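You operate a simulated robot arm through the tools that you are given. There is no shell and no other tool.

You run a simulated robot arm. Do the job below in one go: nothing can be reset, and whatever is moved stays where it is left.

TASK
Reset both brackets to their red marks, then shut and lock the window.
Fine: both knobs end tight.

Only the result counts: the job must be done as asked and must still hold three seconds after the hand-in. Knocking over, shifting, dropping, spilling or breaking anything else fails it.

THE ROBOT
A 6-joint arm with a two-finger gripper, fixed in place. Base frame: the origin is at the foot of the arm, x ahead of it, y to its left, z up. Lengths are in mm, angles in rad, forces in N, time in s.
Its first joint turns from -2.897 to 2.897 rad. Payload 2.45 kg.
Tool frame: the origin (TCP) lies between the finger pads and is the grasp point; the fingertips stand 20 mm ahead of it; z points along the fingers, y is the line along which they close. The gripper opens to 140 mm. The gripper's body begins 168 mm behind the TCP.
Orientation is told as [roll, pitch, yaw] about the base's x, y, z axes, in that order, counted from this pose: with the fingers straight down and closing along the base's y, the tool's x points along the base's -x, its y along +y and its z along -z.

THE INTERFACE
- The arm moves only by the tool drive_tool. Its argument "motion" is text: rows parted by semicolons, each of 7 numbers parted by spaces: the shift along the tool's x, y, z in cm, then the turn, a rotation vector about the tool's x, y, z in rad, then the opening in per cent of the stroke, from 0 (shut) to 100 (fully open). In form: x y z ax ay az claw; .... A call has 1 to 20 rows; each row is the pose to reach, as a shift and turn from the pose commanded when the call began, along the tool's axes at that moment. A row lasts 0.2 s, in which the tool goes at most 50 mm and 0.15 rad; a call with a longer step from one row to the next is refused whole, and so is a gripper value outside its range. Where a pose cannot be reached the arm comes as near as it can. A force on the tool above 90 N (or 10 N above the force at the start of the call, whichever is more), or a blocked arm, ends the call early, and 0.2 s more pass. Each finger travels about 45 mm/s and halts on what it meets, pressing with about 34 N; the grip force reading is that of the motor and also rises with nothing between the fingers. The clock runs only during rows and for 0.2 s after the last one: add rows that repeat a pose to give the fingers time. It gives the time, the measured TCP pose, the force on the tool (base axes), the opening and the grip force at its end, in the units of the frame above (readings bear some noise), with the torque about the TCP (base axes, N m) and any sound that the robot's microphone picked up, and new pictures: "show" is both (left out), scene, wrist or none.
- Cameras (640 x 400 px; columns grow to the right, rows downward): "scene" is fixed at [398.4, -648.9, 1610.2]; the picture's right is [0.80, -0.59, 0.00], its down [-0.31, -0.41, -0.86] and it looks along [0.51, 0.69, -0.52] (base axes); focal length 297 px, centre (320, 200). "wrist" rides on the gripper at [78, 11, -209] in the tool frame; the picture's right is [-0.14, 0.99, 0.00], its down [-0.92, -0.13, -0.37] and it looks along [-0.36, -0.05, 0.93] (tool axes); focal length 280 px, centre (320, 200). There is no depth. A picture from a camera that has moved, and an enlarged one, comes with that camera's place and axes in the base frame and with its lens.
- zoom(camera, box): a new picture of the part [left, top, right, bottom] of that camera's present view, enlarged. The clock stands still meanwhile.
- job_done(): hands the job in; it is judged then, once.

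Places have to be worked out from the pictures, the camera data and where the tool is seen. Open the gripper and draw the arm clear of the work before you hand the job in, unless the task says otherwise.

The tools are called after ">>>" by a JSON object that holds its "op" and its "data". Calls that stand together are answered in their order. drive_tool: Moves the arm, as the interface text tells. Its arguments: {"type":"object","properties":{"motion":{"type":"string"},"show":{"type":"string","enum":["both","scene","wrist","none"]}},"required":["motion"]} The other tools are called the same way: zoom (camera, box) takes an enlarged picture of a part of a camera's view; job_done () hands the job in.

At the start:

```text
clock: 0.0
eef_pos: [549.2, -137.2, 1473.3]
ee_rot: [-0.001, -0.001, 0.0]
contact_force: [0.2, 0.1, 0.0]
moment: [0.0, 0.0, 0.03]
finger_gap: 139.9
gripper_force: 0.0
```

scene: 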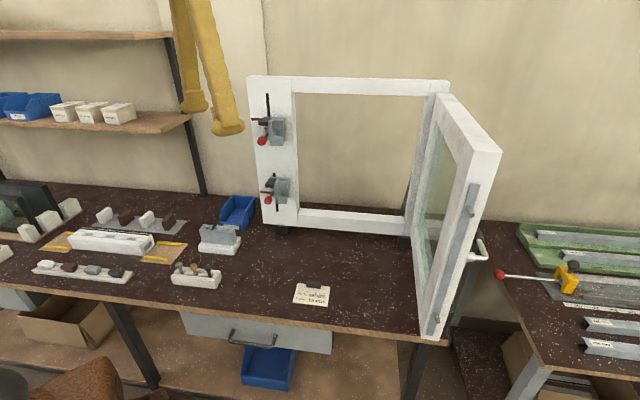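
wrist: 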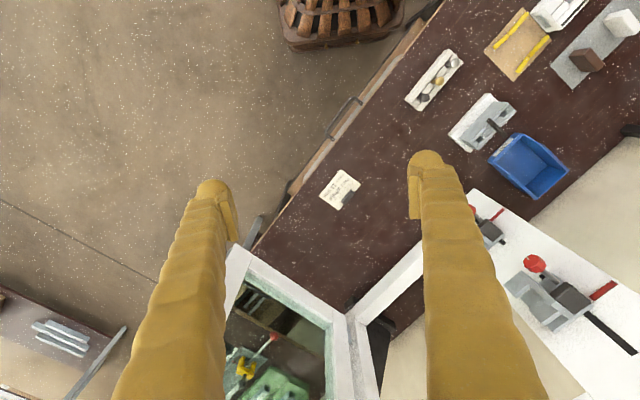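

The scene shows an open window with two brackets on the left jamb, each with a red knob and red mark, plus a note card on the bench. I'll zoom in on the brackets, the note and the sash handle before moving.

>>> {"op": "zoom", "data": {"camera": "scene", "box": [235, 75, 325, 145]}}

>>> {"op": "zoom", "data": {"camera": "scene", "box": [235, 150, 325, 240]}}

>>> {"op": "zoom", "data": {"camera": "scene", "box": [285, 275, 340, 310]}}

>>> {"op": "zoom", "data": {"camera": "scene", "box": [400, 70, 520, 350]}}

>>> {"op": "zoom", "data": {"camera": "wrist", "box": [460, 180, 640, 360]}}

>>> {"op": "zoom", "data": {"camera": "wrist", "box": [310, 160, 370, 220]}}

```text
5.71 times, centred on (280, 110) of scene
camera zoom: at [398.4, -648.9, 1610.2], right [0.8, -0.59, 0.0], down [-0.31, -0.41, -0.86], along [0.51, 0.69, -0.52], focal length 1696 px, centre (549, 714)
```

zoom: 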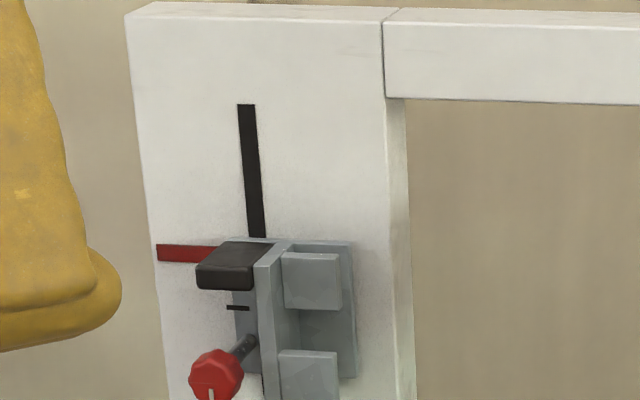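

```text
4.44 times, centred on (280, 195) of scene
camera zoom: at [398.4, -648.9, 1610.2], right [0.8, -0.59, 0.0], down [-0.31, -0.41, -0.86], along [0.51, 0.69, -0.52], focal length 1319 px, centre (498, 222)
```

zoom: 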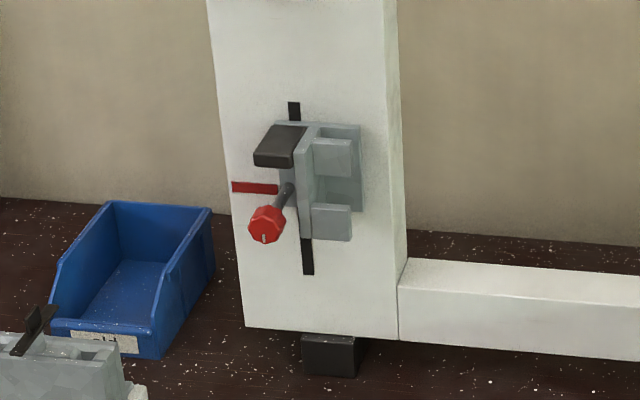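

```text
11.43 times, centred on (312, 292) of scene
camera zoom: at [398.4, -648.9, 1610.2], right [0.8, -0.59, 0.0], down [-0.31, -0.41, -0.86], along [0.51, 0.69, -0.52], focal length 3392 px, centre (406, -857)
```

zoom: 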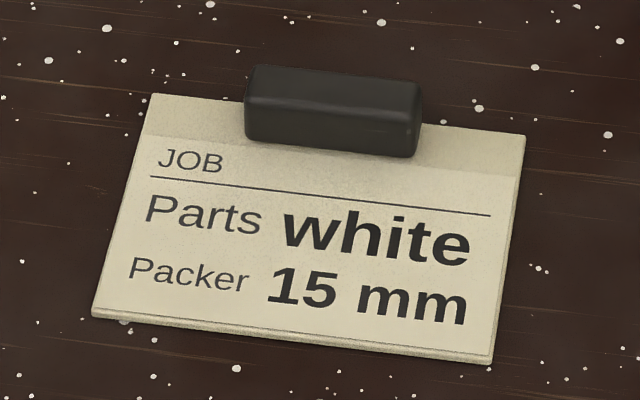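

```text
1.43 times, centred on (460, 210) of scene
camera zoom: at [398.4, -648.9, 1610.2], right [0.8, -0.59, 0.0], down [-0.31, -0.41, -0.86], along [0.51, 0.69, -0.52], focal length 424 px, centre (120, 186)
```

zoom: 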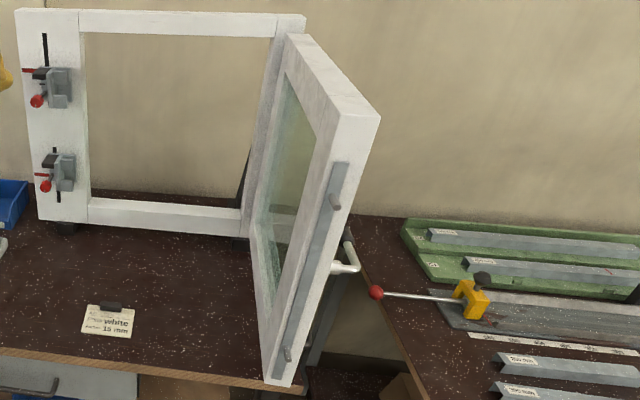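

```text
2.22 times, centred on (550, 270) of wrist
camera zoom: at [470.4, -125.4, 1681.8], right [0.14, 0.99, 0.0], down [0.92, -0.13, 0.37], along [0.37, -0.05, -0.93], focal length 623 px, centre (-191, 44)
```

zoom: 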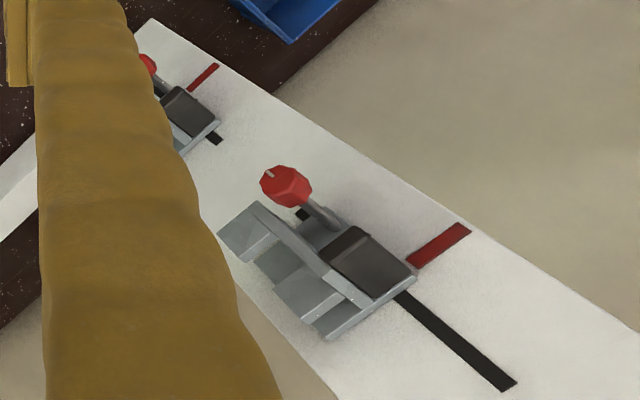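

```text
6.67 times, centred on (340, 190) of wrist
camera zoom: at [470.4, -125.4, 1681.8], right [0.14, 0.99, 0.0], down [0.92, -0.13, 0.37], along [0.37, -0.05, -0.93], focal length 1869 px, centre (187, 267)
```

zoom: 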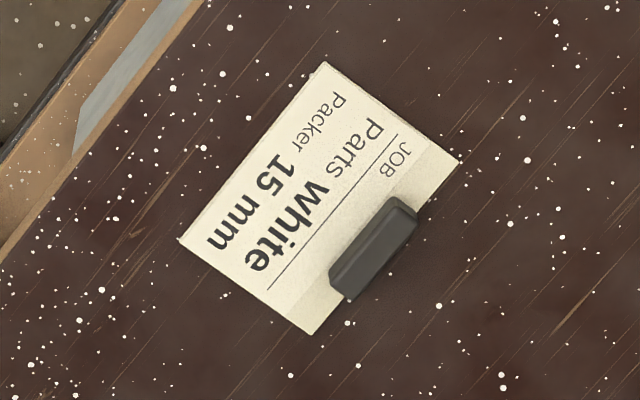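

The zoomed picture is sharp, so I can read details without moving. I'll zoom further on both brackets, the sash edge with its lock pins, and the handle.

>>> {"op": "zoom", "data": {"camera": "scene", "box": [248, 108, 298, 150]}}

>>> {"op": "zoom", "data": {"camera": "scene", "box": [255, 168, 303, 212]}}

>>> {"op": "zoom", "data": {"camera": "scene", "box": [440, 215, 520, 300]}}

>>> {"op": "zoom", "data": {"camera": "scene", "box": [410, 80, 510, 180]}}

>>> {"op": "zoom", "data": {"camera": "scene", "box": [400, 260, 500, 360]}}

>>> {"op": "zoom", "data": {"camera": "wrist", "box": [200, 240, 400, 400]}}

```text
9.52 times, centred on (273, 129) of scene
camera zoom: at [398.4, -648.9, 1610.2], right [0.8, -0.59, 0.0], down [-0.31, -0.41, -0.86], along [0.51, 0.69, -0.52], focal length 2826 px, centre (768, 876)
```

zoom: 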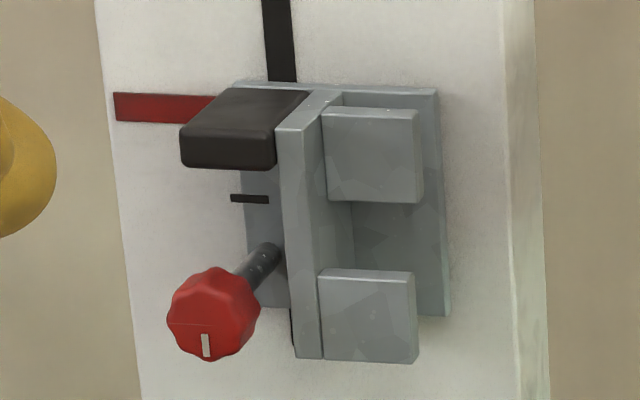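

```text
9.09 times, centred on (279, 190) of scene
camera zoom: at [398.4, -648.9, 1610.2], right [0.8, -0.59, 0.0], down [-0.31, -0.41, -0.86], along [0.51, 0.69, -0.52], focal length 2698 px, centre (693, 291)
```

zoom: 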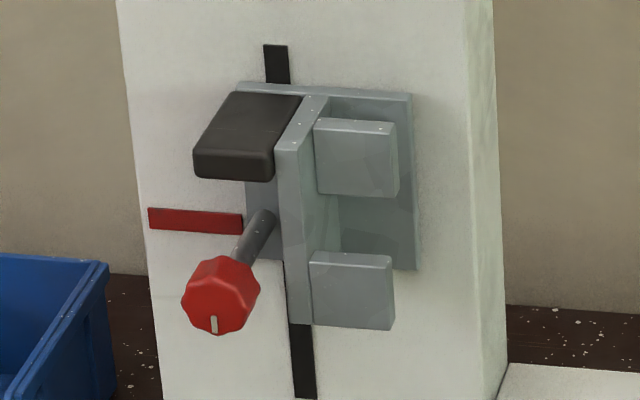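

```text
4.71 times, centred on (480, 258) of scene
camera zoom: at [398.4, -648.9, 1610.2], right [0.8, -0.59, 0.0], down [-0.31, -0.41, -0.86], along [0.51, 0.69, -0.52], focal length 1397 px, centre (-433, -71)
```

zoom: 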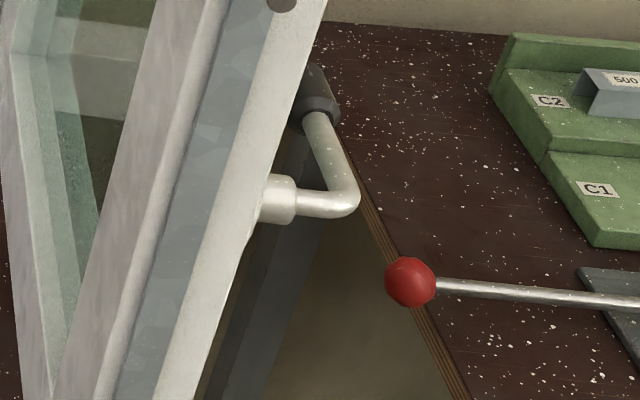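

```text
4.00 times, centred on (460, 130) of scene
camera zoom: at [398.4, -648.9, 1610.2], right [0.8, -0.59, 0.0], down [-0.31, -0.41, -0.86], along [0.51, 0.69, -0.52], focal length 1187 px, centre (-240, 480)
```

zoom: 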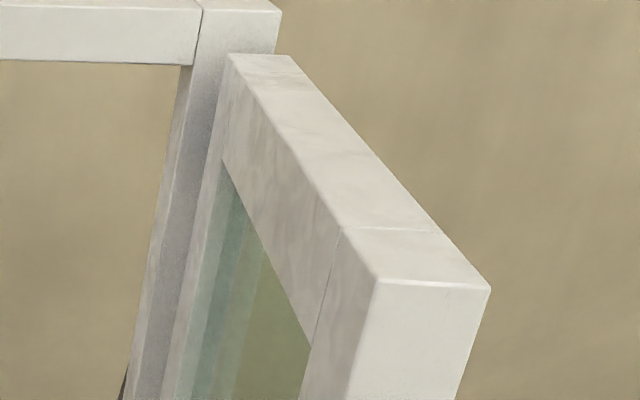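

```text
4.00 times, centred on (450, 310) of scene
camera zoom: at [398.4, -648.9, 1610.2], right [0.8, -0.59, 0.0], down [-0.31, -0.41, -0.86], along [0.51, 0.69, -0.52], focal length 1187 px, centre (-200, -240)
```

zoom: 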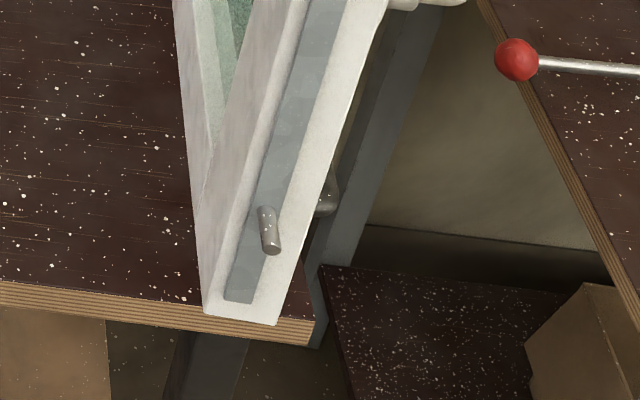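

```text
2.50 times, centred on (300, 320) of wrist
camera zoom: at [470.4, -125.4, 1681.8], right [0.14, 0.99, 0.0], down [0.92, -0.13, 0.37], along [0.37, -0.05, -0.93], focal length 701 px, centre (370, -100)
```

zoom: 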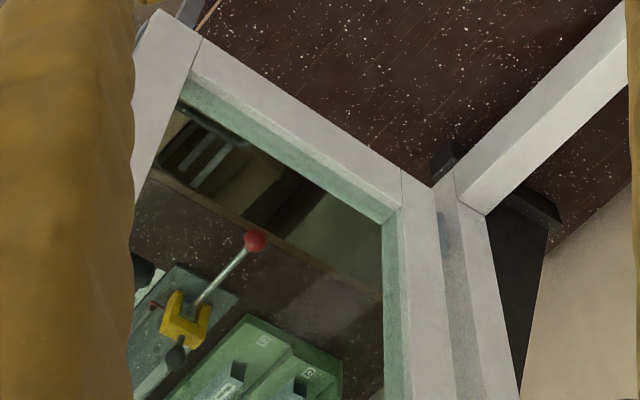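

The top bracket's index dash sits below its red mark, while the lower bracket's index seems to be hidden under its pad and above its mark. The frame looks turned about 45°, with its plane around 755 mm from the base along [0.707, 0.707]. I'll turn the tool to face the jamb at a safe distance for a closer look.

>>> {"op": "drive_tool", "data": {"motion": "-0.14 1.14 1.86 -0.0512 -0.1235 -0.0512 100; -0.28 2.28 3.72 -0.1023 -0.247 -0.1023 100; -0.43 3.43 5.58 -0.1535 -0.3705 -0.1535 100; -0.57 4.57 7.43 -0.2047 -0.494 -0.2047 100; -0.71 5.71 9.29 -0.2558 -0.6175 -0.2558 100; -0.85 6.85 11.15 -0.307 -0.741 -0.307 100; -0.99 7.99 13.01 -0.3582 -0.8645 -0.3582 100; -1.13 9.13 14.87 -0.4093 -0.988 -0.4093 100; -1.28 10.28 16.73 -0.4605 -1.1115 -0.4605 100; -1.42 11.42 18.58 -0.5117 -1.235 -0.5117 100; -1.56 12.56 20.44 -0.5628 -1.3585 -0.5628 100; -1.7 13.7 22.3 -0.614 -1.482 -0.614 100; -1.7 13.7 22.3 -0.614 -1.482 -0.614 100", "show": "both"}}

```text
clock: 1.3
eef_pos: [610.6, -104.1, 1295.1]
ee_rot: [0.32, -0.573, 0.144]
contact_force: [0.0, 1.0, -0.2]
moment: [-0.02, -0.06, -0.05]
finger_gap: 140.1
gripper_force: 0.0
stopped in row 6: the arm was blocked; the commanded pose is now the measured one
camera wrist: at [445.6, -184.9, 1421.6], right [-0.19, 0.92, 0.34], down [0.63, -0.15, 0.76], along [0.75, 0.36, -0.56], focal length 280 px, centre (320, 200)
```

scene: 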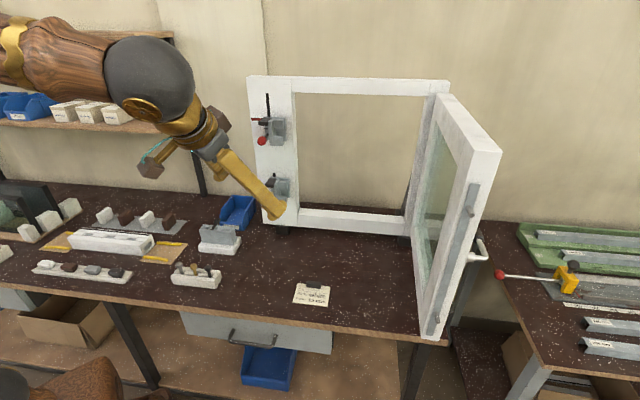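
wrist: 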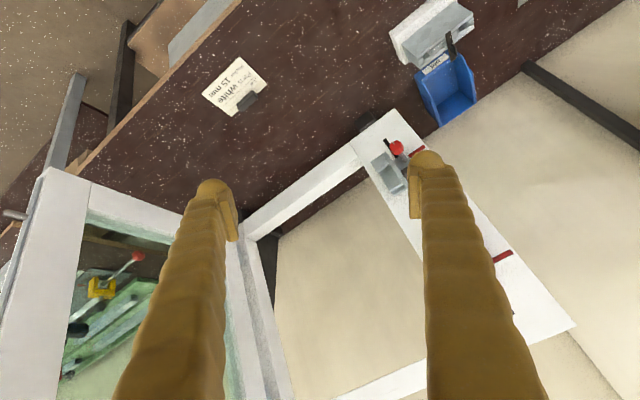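

The arm was blocked partway through the tilt, with the pose well off the command, so a joint limit or the arm's own shape is in the way. I'll look closely at the arm's build.

>>> {"op": "zoom", "data": {"camera": "scene", "box": [0, 0, 320, 240]}}

>>> {"op": "drive_tool", "data": {"motion": "0 0 0 0 0 0 100", "show": "none"}}

```text
1.67 times, centred on (160, 120) of scene
camera zoom: at [398.4, -648.9, 1610.2], right [0.8, -0.59, 0.0], down [-0.31, -0.41, -0.86], along [0.51, 0.69, -0.52], focal length 495 px, centre (587, 333)
```

zoom: 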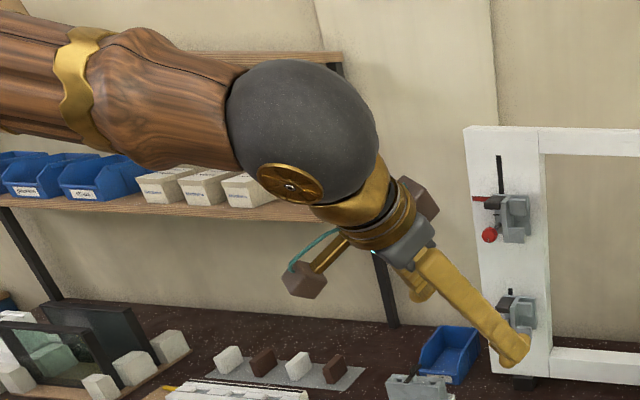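

```text
clock: 1.7
eef_pos: [611.6, -105.8, 1294.1]
ee_rot: [0.32, -0.573, 0.144]
contact_force: [-0.1, -0.3, 0.0]
moment: [-0.02, -0.04, -0.01]
finger_gap: 139.8
gripper_force: 0.0
```

The wrist centre appears to be about 330 mm behind the TCP, and I likely commanded it too close to the base axis. I'll move outward first and then finish the tilt, to about [690, 60, 1250] facing the jamb.

>>> {"op": "drive_tool", "data": {"motion": "-1.53 2.9 3.38 0 0 0 100; -3.06 5.81 6.77 0 0 0 100; -4.6 8.71 10.15 0 0 0 100; -6.13 11.62 13.54 0 0 0 100; -6.13 11.62 13.54 -0.0368 -0.111 -0.0579 100; -6.13 11.62 13.54 -0.0735 -0.222 -0.1158 100; -6.13 11.62 13.54 -0.1103 -0.3331 -0.1737 100; -6.13 11.62 13.54 -0.1471 -0.4441 -0.2316 100; -6.13 11.62 13.54 -0.1839 -0.5551 -0.2895 100; -6.13 11.62 13.54 -0.2206 -0.6661 -0.3474 100; -6.13 11.62 13.54 -0.2574 -0.7772 -0.4053 100; -6.13 11.62 13.54 -0.2942 -0.8882 -0.4632 100; -6.13 11.62 13.54 -0.2942 -0.8882 -0.4632 100", "show": "both"}}

```text
clock: 4.5
eef_pos: [689.3, 61.9, 1251.5]
ee_rot: [-2.16, -1.568, 2.948]
contact_force: [-0.6, 0.6, 1.0]
moment: [0.02, -0.03, 0.02]
finger_gap: 140.0
gripper_force: 0.2
camera wrist: at [533.3, -78.6, 1173.7], right [-0.7, 0.7, 0.13], down [-0.17, -0.35, 0.92], along [0.69, 0.62, 0.37], focal length 280 px, centre (320, 200)
```

scene: 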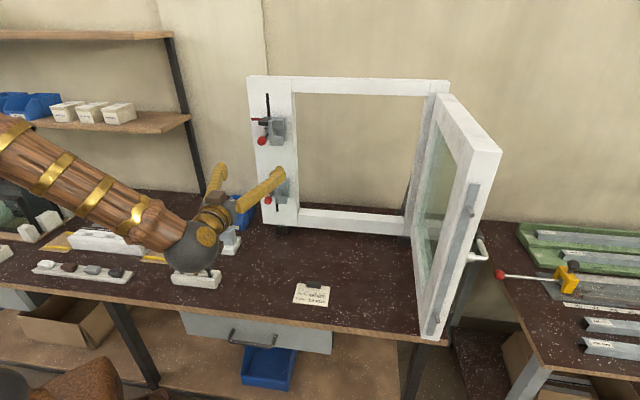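
wrist: 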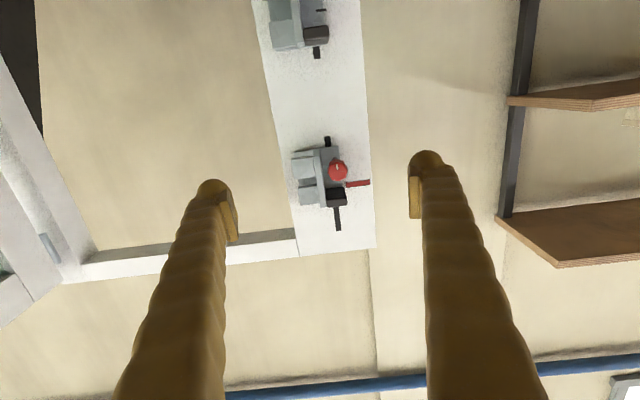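

The tool now faces the jamb, with the wrist camera's picture upside down. I'll zoom on both brackets.

>>> {"op": "zoom", "data": {"camera": "wrist", "box": [270, 120, 390, 260]}}

>>> {"op": "zoom", "data": {"camera": "wrist", "box": [240, 0, 380, 80]}}

```text
2.86 times, centred on (330, 190) of wrist
camera zoom: at [533.3, -78.6, 1173.7], right [-0.7, 0.7, 0.13], down [-0.17, -0.35, 0.92], along [0.69, 0.62, 0.37], focal length 801 px, centre (291, 229)
```

zoom: 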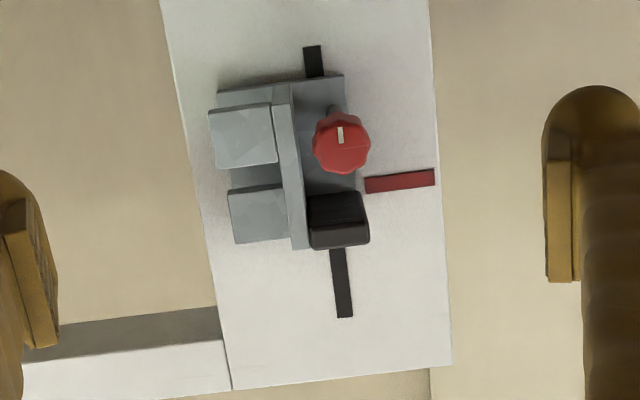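

```text
4.57 times, centred on (310, 40) of wrist
camera zoom: at [533.3, -78.6, 1173.7], right [-0.7, 0.7, 0.13], down [-0.17, -0.35, 0.92], along [0.69, 0.62, 0.37], focal length 1282 px, centre (366, 931)
```

zoom: 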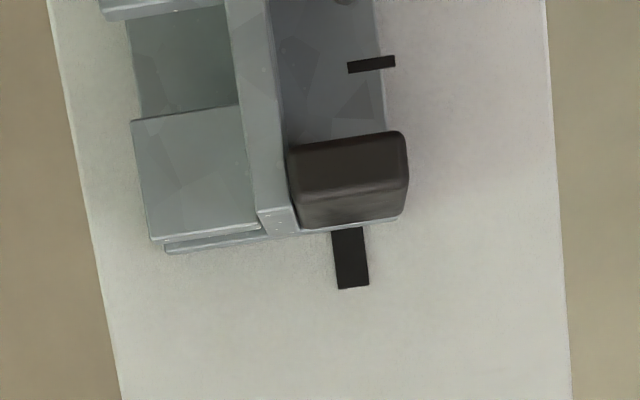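

The geometry is coming together: the upper knob head is near [794, 196, 1279], only about 20 mm left of the bracket's web. I'll bring the wrist camera level with the upper bracket for an exact look.

>>> {"op": "drive_tool", "data": {"motion": "-3.9 0.7 1.6 0 0 0 100; -7.8 1.4 3.3 0 0 0 100; -11.7 2.0 4.9 0 0 0 100; -11.7 2.0 4.9 0 0 0 100", "show": "wrist"}}

```text
clock: 5.5
eef_pos: [710.0, 110.5, 1370.1]
ee_rot: [-1.756, -1.568, 2.544]
contact_force: [0.5, 0.1, -0.1]
moment: [-0.02, 0.0, 0.01]
finger_gap: 139.9
gripper_force: 0.1
camera wrist: at [554.1, -29.3, 1291.5], right [-0.7, 0.7, 0.13], down [-0.17, -0.35, 0.92], along [0.69, 0.62, 0.37], focal length 280 px, centre (320, 200)
```

wrist: 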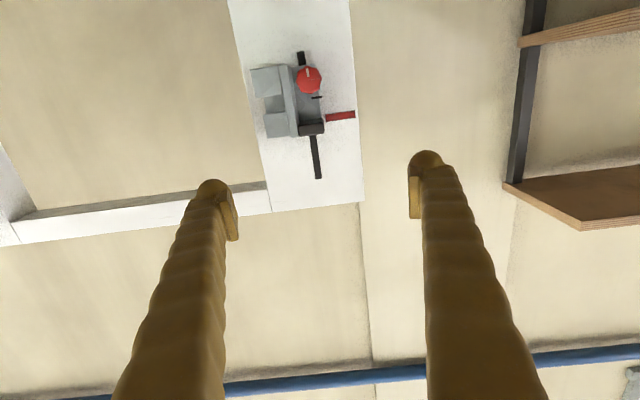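

>>> {"op": "zoom", "data": {"camera": "wrist", "box": [240, 40, 370, 190]}}

>>> {"op": "zoom", "data": {"camera": "wrist", "box": [280, 55, 360, 145]}}

```text
2.67 times, centred on (305, 115) of wrist
camera zoom: at [554.1, -29.3, 1291.5], right [-0.7, 0.7, 0.13], down [-0.17, -0.35, 0.92], along [0.69, 0.62, 0.37], focal length 748 px, centre (360, 427)
```

zoom: 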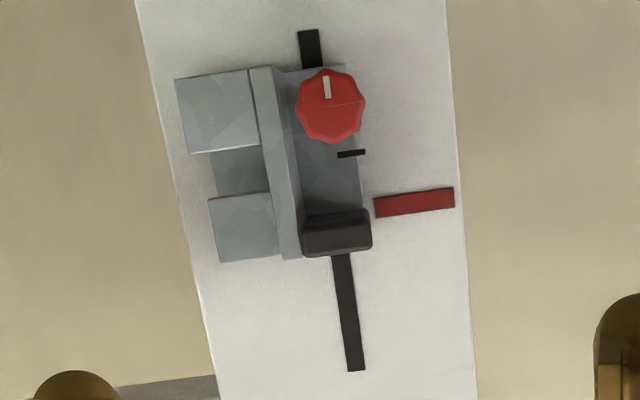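

```text
4.44 times, centred on (320, 100) of wrist
camera zoom: at [554.1, -29.3, 1291.5], right [-0.7, 0.7, 0.13], down [-0.17, -0.35, 0.92], along [0.69, 0.62, 0.37], focal length 1246 px, centre (320, 644)
```

zoom: 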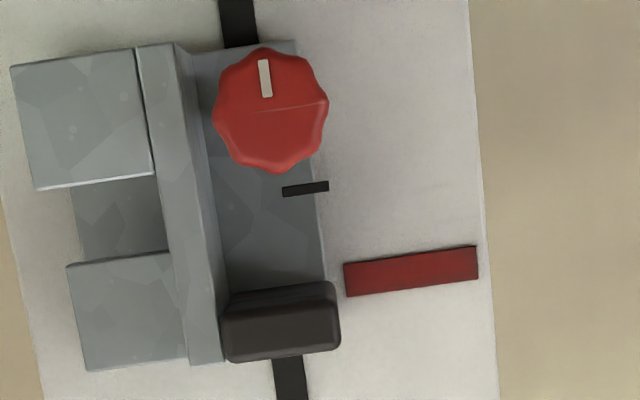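

The upper index is at about z = 1299 and its mark at about z = 1327, so this bracket must rise roughly 28 mm. The knob axis is at about [n = 697, e = 423, z = 1279], where n runs into the wall and e to the right. I'll roll the tool by 90° so the fingers sit above and below the knob, and narrow the opening.

>>> {"op": "drive_tool", "data": {"motion": "0.8 0 0.2 0 0 0.14 90; 1.6 0 0.4 0 0 0.28 80; 2.4 0 0.6 0 0 0.42 70; 3.2 0 0.8 0 0 0.56 60; 4.0 0.1 1.0 0 0 0.70 50; 4.8 0.1 1.2 0 0 0.84 45; 5.6 0.1 1.4 0 0 0.98 40; 6.4 0.1 1.6 0 0 1.12 38; 7.2 0.1 1.8 0 0 1.26 38; 8.0 0.1 1.9 0 0 1.40 38; 8.8 0.1 2.0 0 0 1.50 38; 9.1 0.1 2.0 0 0 1.571 38; 9.1 0.1 2.0 0 0 1.571 38", "show": "both"}}

```text
clock: 8.3
eef_pos: [723.5, 124.4, 1276.8]
ee_rot: [1.571, -0.002, -0.783]
contact_force: [-0.1, -0.2, 0.1]
moment: [0.03, 0.0, -0.03]
finger_gap: 53.5
gripper_force: 0.2
camera wrist: at [519.7, 32.6, 1287.8], right [0.1, -0.1, 0.99], down [0.39, -0.91, -0.13], along [0.92, 0.4, -0.05], focal length 280 px, centre (320, 200)
```

scene: 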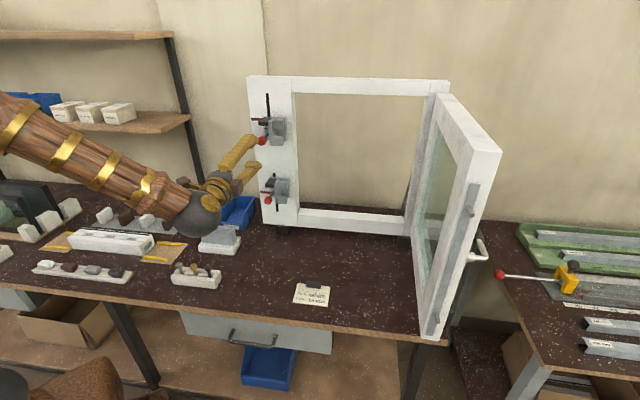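
wrist: 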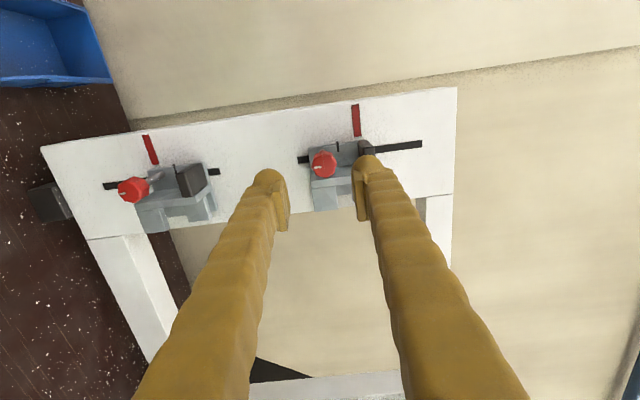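

The knob now lies between the fingers. I'll zoom to fix the knob's centre relative to the tool axis before closing in.

>>> {"op": "zoom", "data": {"camera": "wrist", "box": [260, 90, 440, 230]}}

>>> {"op": "zoom", "data": {"camera": "scene", "box": [205, 95, 315, 175]}}

>>> {"op": "zoom", "data": {"camera": "wrist", "box": [30, 80, 470, 240]}}

```text
2.86 times, centred on (350, 160) of wrist
camera zoom: at [519.7, 32.6, 1287.8], right [0.1, -0.1, 0.99], down [0.39, -0.91, -0.13], along [0.92, 0.4, -0.05], focal length 801 px, centre (234, 314)
```

zoom: 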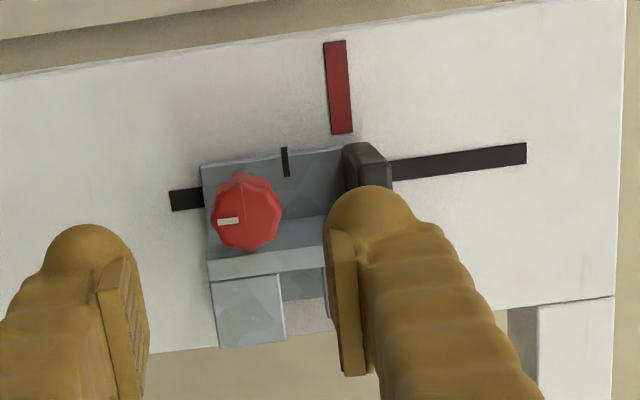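

```text
5.00 times, centred on (260, 135) of scene
camera zoom: at [398.4, -648.9, 1610.2], right [0.8, -0.59, 0.0], down [-0.31, -0.41, -0.86], along [0.51, 0.69, -0.52], focal length 1484 px, centre (620, 525)
```

zoom: 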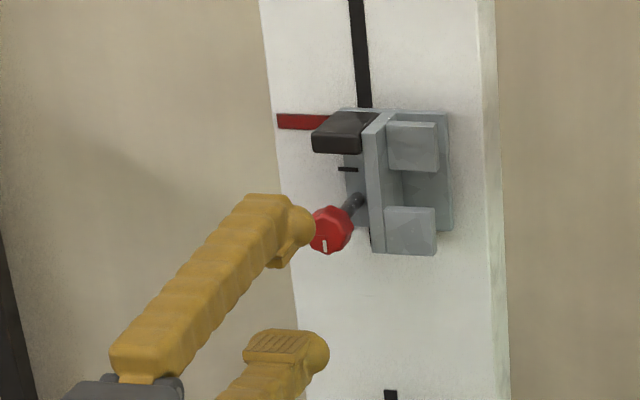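

```text
1.45 times, centred on (250, 160) of wrist
camera zoom: at [519.7, 32.6, 1287.8], right [0.1, -0.1, 0.99], down [0.39, -0.91, -0.13], along [0.92, 0.4, -0.05], focal length 408 px, centre (422, 258)
```

zoom: 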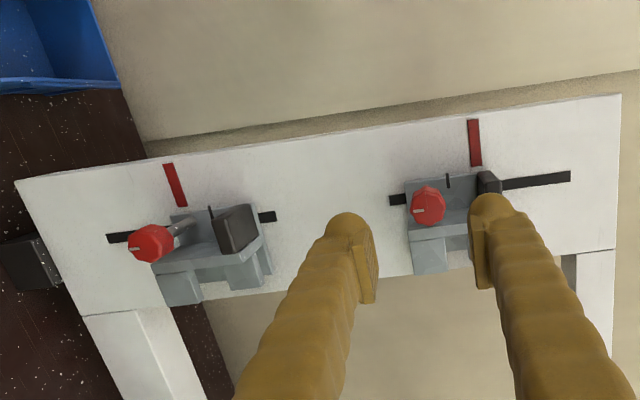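

The knob centre is about 5 mm above the tool axis and aligned sideways. I'll move up 4 mm and advance 70 mm, stopping short of the knob's full depth.

>>> {"op": "drive_tool", "data": {"motion": "0 0.4 2.0 0 0 0 38; 0 0.4 4.5 0 0 0 38; 0 0.4 7.0 0 0 0 38; 0 0.4 7.0 0 0 0 38", "show": "both"}}

>>> {"op": "zoom", "data": {"camera": "wrist", "box": [240, 100, 420, 240]}}

>>> {"op": "zoom", "data": {"camera": "scene", "box": [215, 95, 315, 175]}}

```text
clock: 9.3
eef_pos: [772.5, 175.5, 1280.9]
ee_rot: [1.572, 0.001, -0.784]
contact_force: [-1.2, 0.2, 0.3]
moment: [-0.02, -0.02, -0.01]
finger_gap: 52.9
gripper_force: 0.0
camera wrist: at [569.6, 83.0, 1291.4], right [0.1, -0.1, 0.99], down [0.39, -0.91, -0.13], along [0.92, 0.4, -0.05], focal length 280 px, centre (320, 200)
```

scene: 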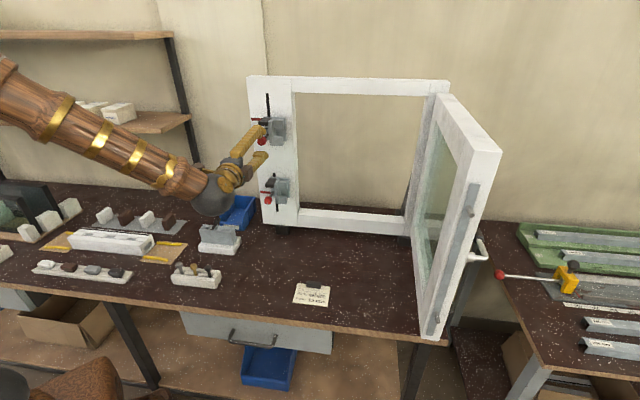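
wrist: 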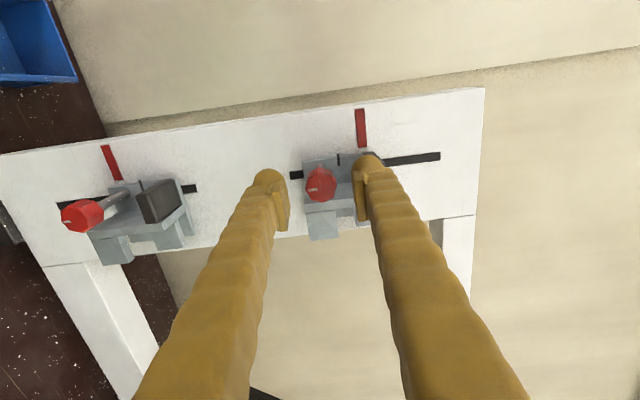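

```text
2.86 times, centred on (330, 170) of wrist
camera zoom: at [569.6, 83.0, 1291.4], right [0.1, -0.1, 0.99], down [0.39, -0.91, -0.13], along [0.92, 0.4, -0.05], focal length 801 px, centre (291, 286)
```

zoom: 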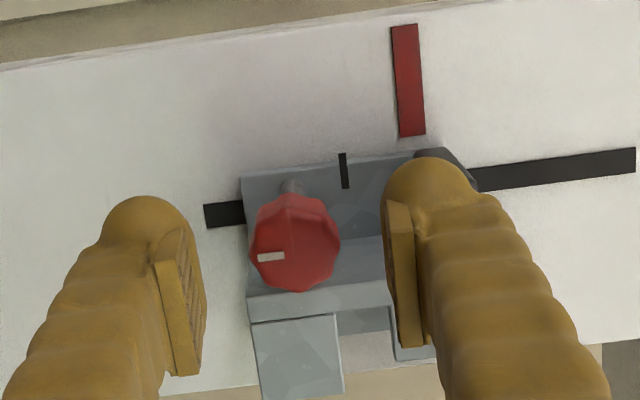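

```text
5.00 times, centred on (265, 135) of scene
camera zoom: at [398.4, -648.9, 1610.2], right [0.8, -0.59, 0.0], down [-0.31, -0.41, -0.86], along [0.51, 0.69, -0.52], focal length 1484 px, centre (595, 525)
```

zoom: 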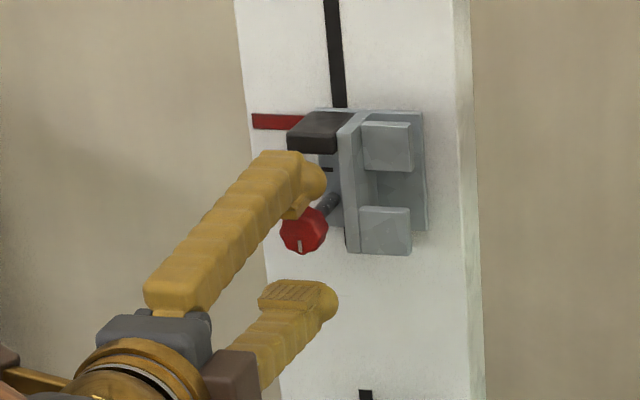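

The knob's front face is about 20 mm ahead of the TCP and nearly centred. I'll advance 15 mm, which keeps the fingertips in front of the web, and then close on the knob.

>>> {"op": "drive_tool", "data": {"motion": "0 0.1 0.5 0 0 0 38; 0 0.15 1.0 0 0 0 38; 0 0.15 1.5 0 0 0 38; 0 0.15 1.5 0 0 0 25; 0 0.15 1.5 0 0 0 15; 0 0.15 1.5 0 0 0 10; 0 0.15 1.5 0 0 0 10; 0 0.15 1.5 0 0 0 10", "show": "both"}}

>>> {"op": "zoom", "data": {"camera": "wrist", "box": [240, 100, 420, 240]}}

>>> {"op": "zoom", "data": {"camera": "scene", "box": [235, 105, 305, 160]}}

```text
clock: 11.1
eef_pos: [782.9, 186.8, 1280.8]
ee_rot: [1.571, 0.0, -0.783]
contact_force: [0.7, 1.4, -25.1]
moment: [-0.2, 0.2, -0.02]
finger_gap: 24.7
gripper_force: 44.7
camera wrist: at [579.9, 93.1, 1292.9], right [0.1, -0.1, 0.99], down [0.39, -0.91, -0.13], along [0.92, 0.4, -0.05], focal length 280 px, centre (320, 200)
```

scene: 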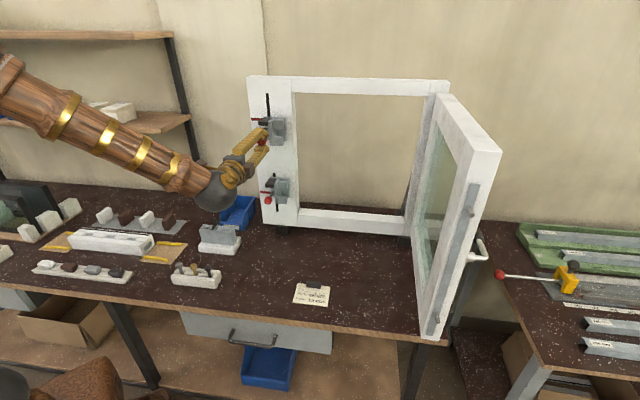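
wrist: 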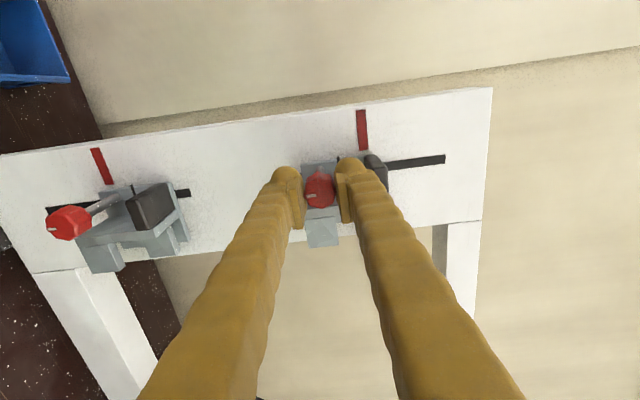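

```text
2.86 times, centred on (330, 170) of wrist
camera zoom: at [579.9, 93.1, 1292.9], right [0.1, -0.1, 0.99], down [0.39, -0.91, -0.13], along [0.92, 0.4, -0.05], focal length 801 px, centre (291, 286)
```

zoom: 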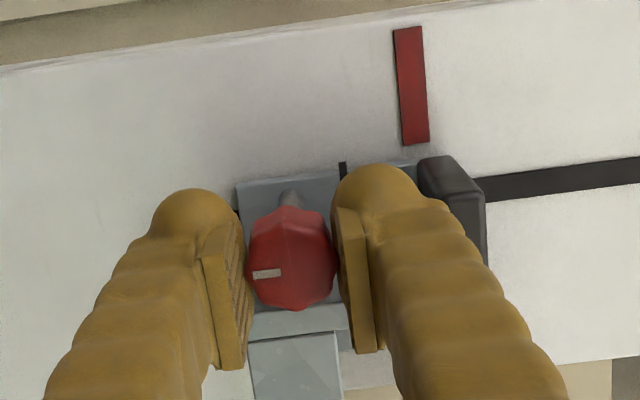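

```text
7.27 times, centred on (270, 132) of scene
camera zoom: at [398.4, -648.9, 1610.2], right [0.8, -0.59, 0.0], down [-0.31, -0.41, -0.86], along [0.51, 0.69, -0.52], focal length 2158 px, centre (684, 691)
```

zoom: 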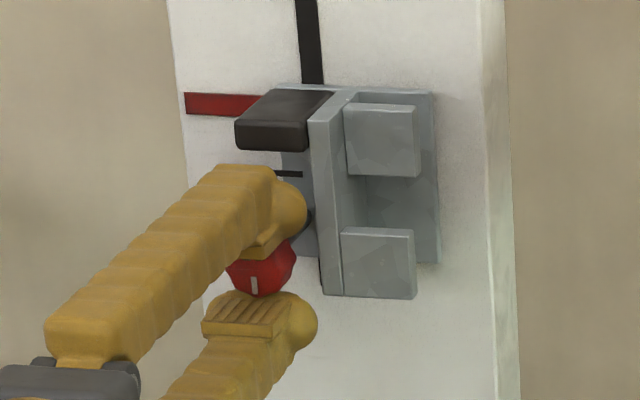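

The knob is gripped at 24.7 mm, but a 25 N vertical force says the tool sits slightly high. I'll drop 1.5 mm to relieve it and turn anticlockwise to loosen, watching the torque.

>>> {"op": "drive_tool", "data": {"motion": "0 -0.15 0 0 0 0 5; 0 -0.15 0 0 0 -0.1 5; 0 -0.15 0 0 0 -0.2 5; 0 -0.15 0 0 0 -0.3 5; 0 -0.15 0 0 0 -0.4 5; 0 -0.15 0 0 0 -0.5 5", "show": "wrist"}}

>>> {"op": "zoom", "data": {"camera": "wrist", "box": [240, 100, 420, 240]}}

>>> {"op": "zoom", "data": {"camera": "scene", "box": [235, 105, 305, 160]}}

```text
clock: 12.5
eef_pos: [783.4, 186.0, 1281.5]
ee_rot: [1.571, -0.503, -0.785]
contact_force: [26.5, 10.0, -14.8]
moment: [-0.09, 0.1, -0.04]
finger_gap: 24.8
gripper_force: 44.6
camera wrist: at [582.9, 89.9, 1253.4], right [-0.25, 0.25, 0.93], down [0.35, -0.87, 0.33], along [0.9, 0.41, 0.13], focal length 280 px, centre (320, 200)
```

wrist: 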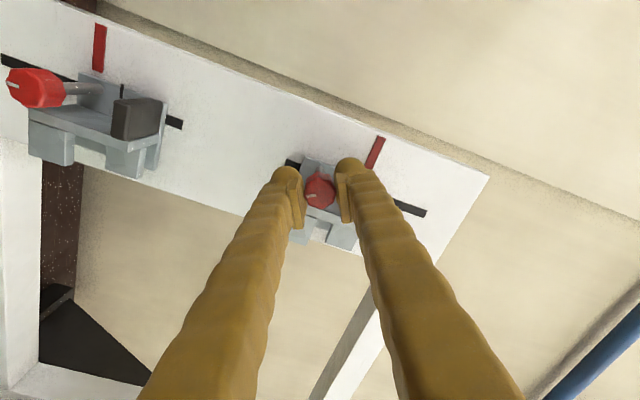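

```text
2.86 times, centred on (330, 170) of wrist
camera zoom: at [582.9, 89.9, 1253.4], right [-0.25, 0.25, 0.93], down [0.35, -0.87, 0.33], along [0.9, 0.41, 0.13], focal length 801 px, centre (291, 286)
```

zoom: 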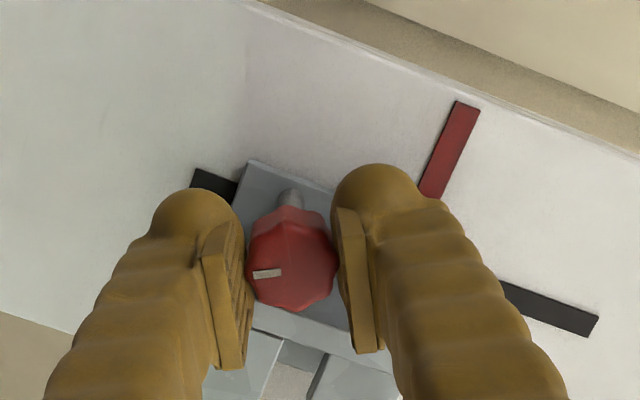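

```text
7.27 times, centred on (270, 132) of scene
camera zoom: at [398.4, -648.9, 1610.2], right [0.8, -0.59, 0.0], down [-0.31, -0.41, -0.86], along [0.51, 0.69, -0.52], focal length 2158 px, centre (684, 691)
```

zoom: 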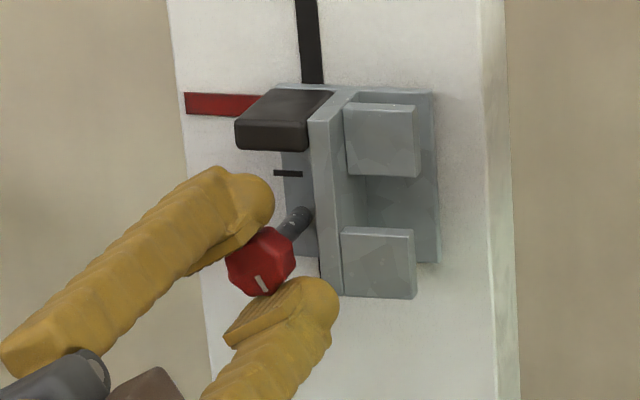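

The knob turns with the gripper: its tick has rotated about 0.5 rad and the torque is low. I'll keep turning in the loosening direction.

>>> {"op": "drive_tool", "data": {"motion": "0 -0.1 0 0 0 -0.1 5; 0 -0.1 0 0 0 -0.2 5; 0 -0.1 0 0 0 -0.3 5; 0 -0.1 0 0 0 -0.4 5; 0 -0.1 0 0 0 -0.5 5; 0 -0.1 0 0 0 -0.6 5; 0 -0.1 0 0 0 -0.7 5; 0 -0.1 0 0 0 -0.8 5; 0 -0.1 0 0 0 -0.9 5; 0 -0.1 0 0 0 -1.0 5", "show": "wrist"}}

>>> {"op": "zoom", "data": {"camera": "scene", "box": [235, 105, 305, 160]}}

```text
clock: 14.7
eef_pos: [783.6, 185.1, 1280.1]
ee_rot: [1.57, -1.503, -0.785]
contact_force: [20.1, 5.6, -2.3]
moment: [-0.25, 0.33, -0.09]
finger_gap: 24.6
gripper_force: 44.9
camera wrist: at [623.5, 48.5, 1203.3], right [-0.69, 0.69, 0.2], down [-0.13, -0.39, 0.91], along [0.71, 0.6, 0.36], focal length 280 px, centre (320, 200)
```

wrist: 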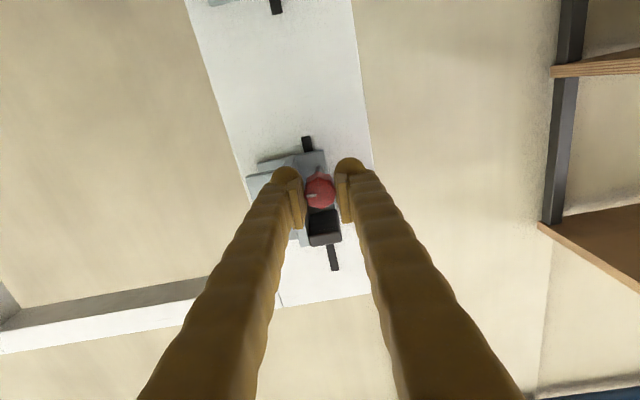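

```text
7.27 times, centred on (270, 132) of scene
camera zoom: at [398.4, -648.9, 1610.2], right [0.8, -0.59, 0.0], down [-0.31, -0.41, -0.86], along [0.51, 0.69, -0.52], focal length 2158 px, centre (684, 691)
```

zoom: 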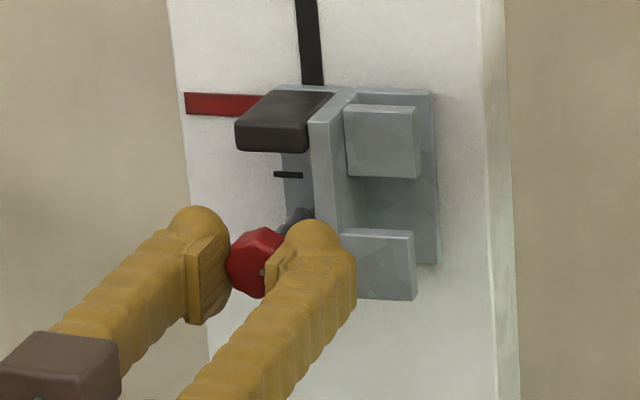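

About 1.5 rad is loosened and the bracket appears to have settled by around 1 mm, so it may be loose already. I'll test with a gentle 6 mm lift while holding the knob.

>>> {"op": "drive_tool", "data": {"motion": "-0.2 0 0 0 0 0 5; -0.4 0 0 0 0 0 5; -0.6 0 0 0 0 0 5; -0.6 0 0 0 0 0 5", "show": "none"}}

>>> {"op": "zoom", "data": {"camera": "scene", "box": [235, 105, 305, 160]}}

```text
clock: 15.7
eef_pos: [784.0, 185.7, 1287.3]
ee_rot: [1.582, -1.503, -0.795]
contact_force: [-3.6, -4.5, -2.1]
moment: [-0.01, 0.05, -0.05]
finger_gap: 24.6
gripper_force: 44.6
```

```text
7.27 times, centred on (270, 132) of scene
camera zoom: at [398.4, -648.9, 1610.2], right [0.8, -0.59, 0.0], down [-0.31, -0.41, -0.86], along [0.51, 0.69, -0.52], focal length 2158 px, centre (684, 691)
```

zoom: 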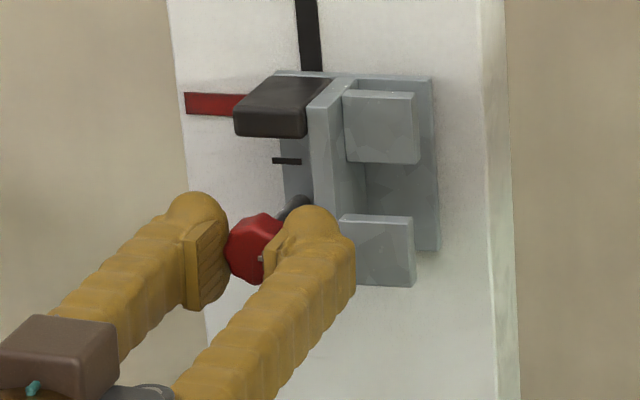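

The bracket slides freely with the knob: its index moved up with the lift. I estimate about 22 mm remain, so I'll raise it by that amount.

>>> {"op": "drive_tool", "data": {"motion": "-0.4 0.03 0 0 0 0 5; -0.8 0.06 0 0 0 0 5; -1.2 0.08 0 0 0 0 5; -1.6 0.11 0 0 0 0 5; -1.9 0.13 0 0 0 0 5; -2.18 0.15 0 0 0 0 5; -2.18 0.15 0 0 0 0 5; -2.18 0.15 0 0 0 0 5", "show": "wrist"}}

>>> {"op": "zoom", "data": {"camera": "scene", "box": [235, 95, 305, 150]}}

>>> {"op": "zoom", "data": {"camera": "wrist", "box": [240, 120, 400, 280]}}

```text
clock: 17.5
eef_pos: [781.6, 184.8, 1308.0]
ee_rot: [1.577, -1.503, -0.791]
contact_force: [4.9, -3.5, -1.9]
moment: [-0.01, 0.04, -0.07]
finger_gap: 24.6
gripper_force: 44.9
camera wrist: at [623.5, 48.6, 1231.4], right [-0.69, 0.69, 0.21], down [-0.13, -0.4, 0.91], along [0.71, 0.6, 0.36], focal length 280 px, centre (320, 200)
```

wrist: 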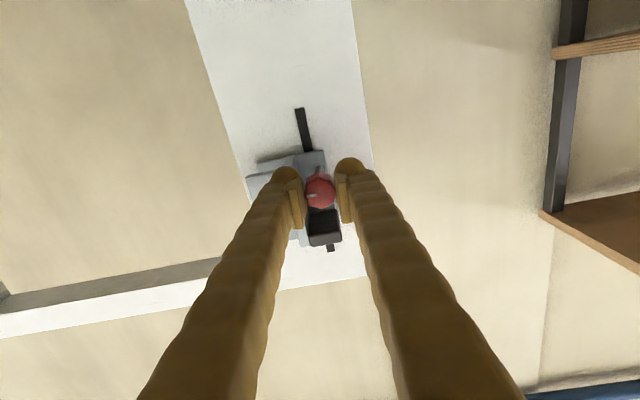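

```text
7.27 times, centred on (270, 122) of scene
camera zoom: at [398.4, -648.9, 1610.2], right [0.8, -0.59, 0.0], down [-0.31, -0.41, -0.86], along [0.51, 0.69, -0.52], focal length 2158 px, centre (684, 764)
```

zoom: 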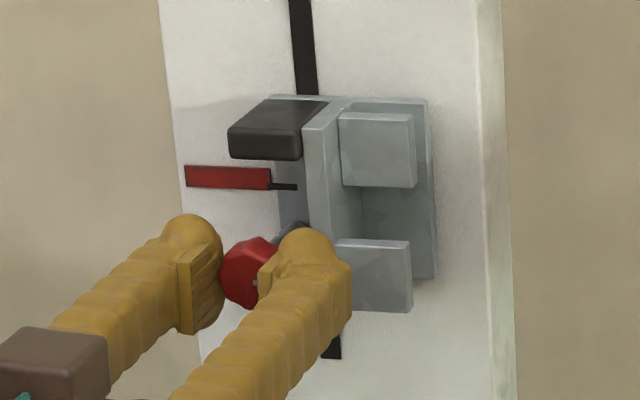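

```text
2.50 times, centred on (320, 200) of wrist
camera zoom: at [623.5, 48.6, 1231.4], right [-0.69, 0.69, 0.21], down [-0.13, -0.4, 0.91], along [0.71, 0.6, 0.36], focal length 701 px, centre (320, 200)
```

zoom: 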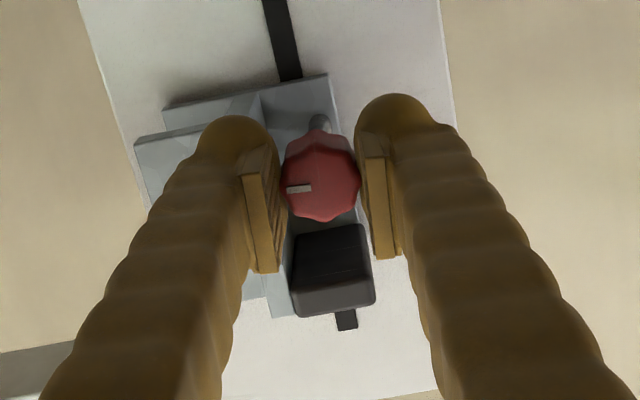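

The index now nearly meets the red mark in the scene view, allowing for parallax. I'll zoom in tightly to measure it.

>>> {"op": "zoom", "data": {"camera": "scene", "box": [248, 108, 280, 132]}}

>>> {"op": "zoom", "data": {"camera": "scene", "box": [260, 116, 272, 125]}}

```text
16.00 times, centred on (264, 120) of scene
camera zoom: at [398.4, -648.9, 1610.2], right [0.8, -0.59, 0.0], down [-0.31, -0.41, -0.86], along [0.51, 0.69, -0.52], focal length 4748 px, centre (1216, 1480)
```

zoom: 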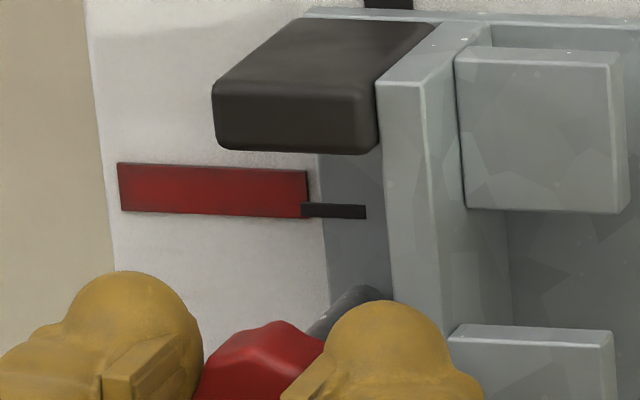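

```text
16.00 times, centred on (266, 120) of scene
camera zoom: at [398.4, -648.9, 1610.2], right [0.8, -0.59, 0.0], down [-0.31, -0.41, -0.86], along [0.51, 0.69, -0.52], focal length 4748 px, centre (1184, 1472)
```

zoom: 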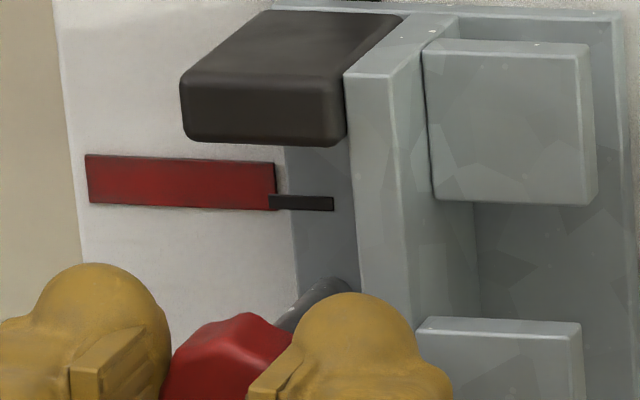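

I measure the index as about 0.7 mm low once parallax is removed. I'll lift by that small amount and turn clockwise to tighten, holding the height.

>>> {"op": "drive_tool", "data": {"motion": "-0.07 0 0 0 0 0 5; -0.07 0 0 0 0 0.12 5; -0.07 0 0 0 0 0.24 5; -0.07 0 0 0 0 0.36 5; -0.07 0 0 0 0 0.48 5; -0.07 0 0 0 0 0.60 5; -0.07 0 0 0 0 0.72 5; -0.07 0 0 0 0 0.84 5; -0.07 0 0 0 0 0.96 5; -0.07 0 0 0 0 1.08 5; -0.07 0 0 0 0 1.2 5; -0.07 0 0 0 0 1.3 5", "show": "wrist"}}

>>> {"op": "zoom", "data": {"camera": "scene", "box": [248, 108, 280, 132]}}

>>> {"op": "zoom", "data": {"camera": "wrist", "box": [240, 100, 420, 240]}}

```text
clock: 20.1
eef_pos: [783.2, 185.7, 1309.7]
ee_rot: [1.572, -0.201, -0.783]
contact_force: [-24.6, 3.6, 8.4]
moment: [0.06, -0.07, 0.31]
finger_gap: 24.6
gripper_force: 45.9
camera wrist: at [579.0, 93.0, 1304.5], right [-0.05, 0.04, 1.0], down [0.4, -0.92, 0.06], along [0.92, 0.4, 0.02], focal length 280 px, centre (320, 200)
```

wrist: 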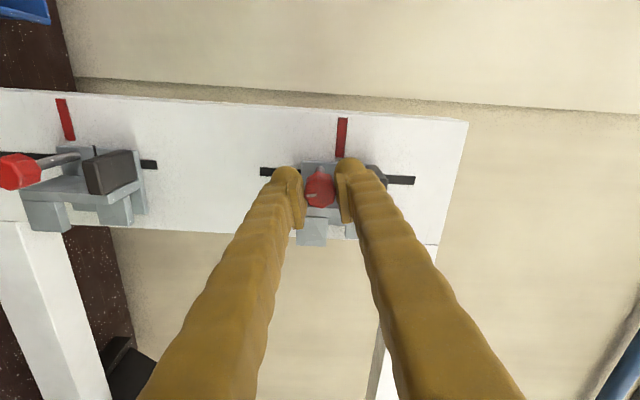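

```text
16.00 times, centred on (264, 120) of scene
camera zoom: at [398.4, -648.9, 1610.2], right [0.8, -0.59, 0.0], down [-0.31, -0.41, -0.86], along [0.51, 0.69, -0.52], focal length 4748 px, centre (1216, 1480)
```

zoom: 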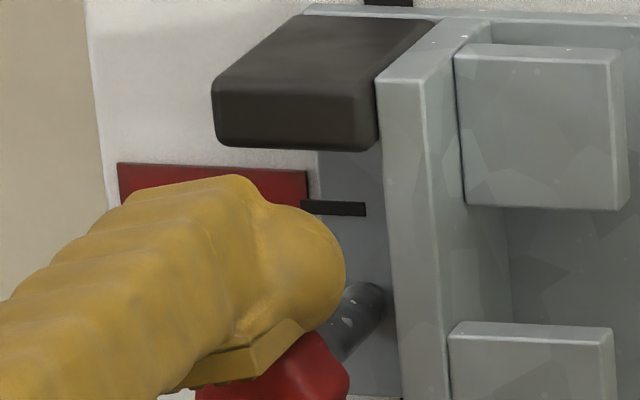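

```text
2.86 times, centred on (330, 170) of wrist
camera zoom: at [579.0, 93.0, 1304.5], right [-0.05, 0.04, 1.0], down [0.4, -0.92, 0.06], along [0.92, 0.4, 0.02], focal length 801 px, centre (291, 286)
```

zoom: 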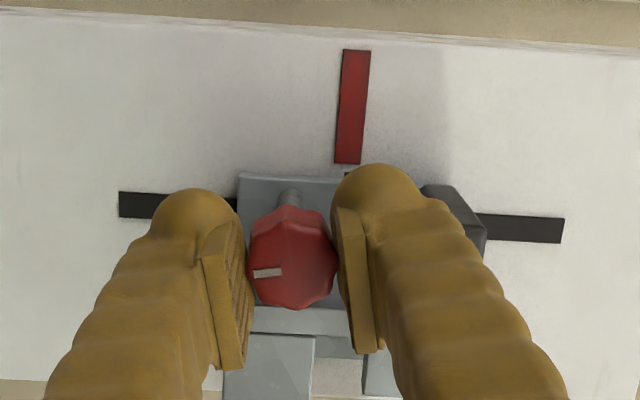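

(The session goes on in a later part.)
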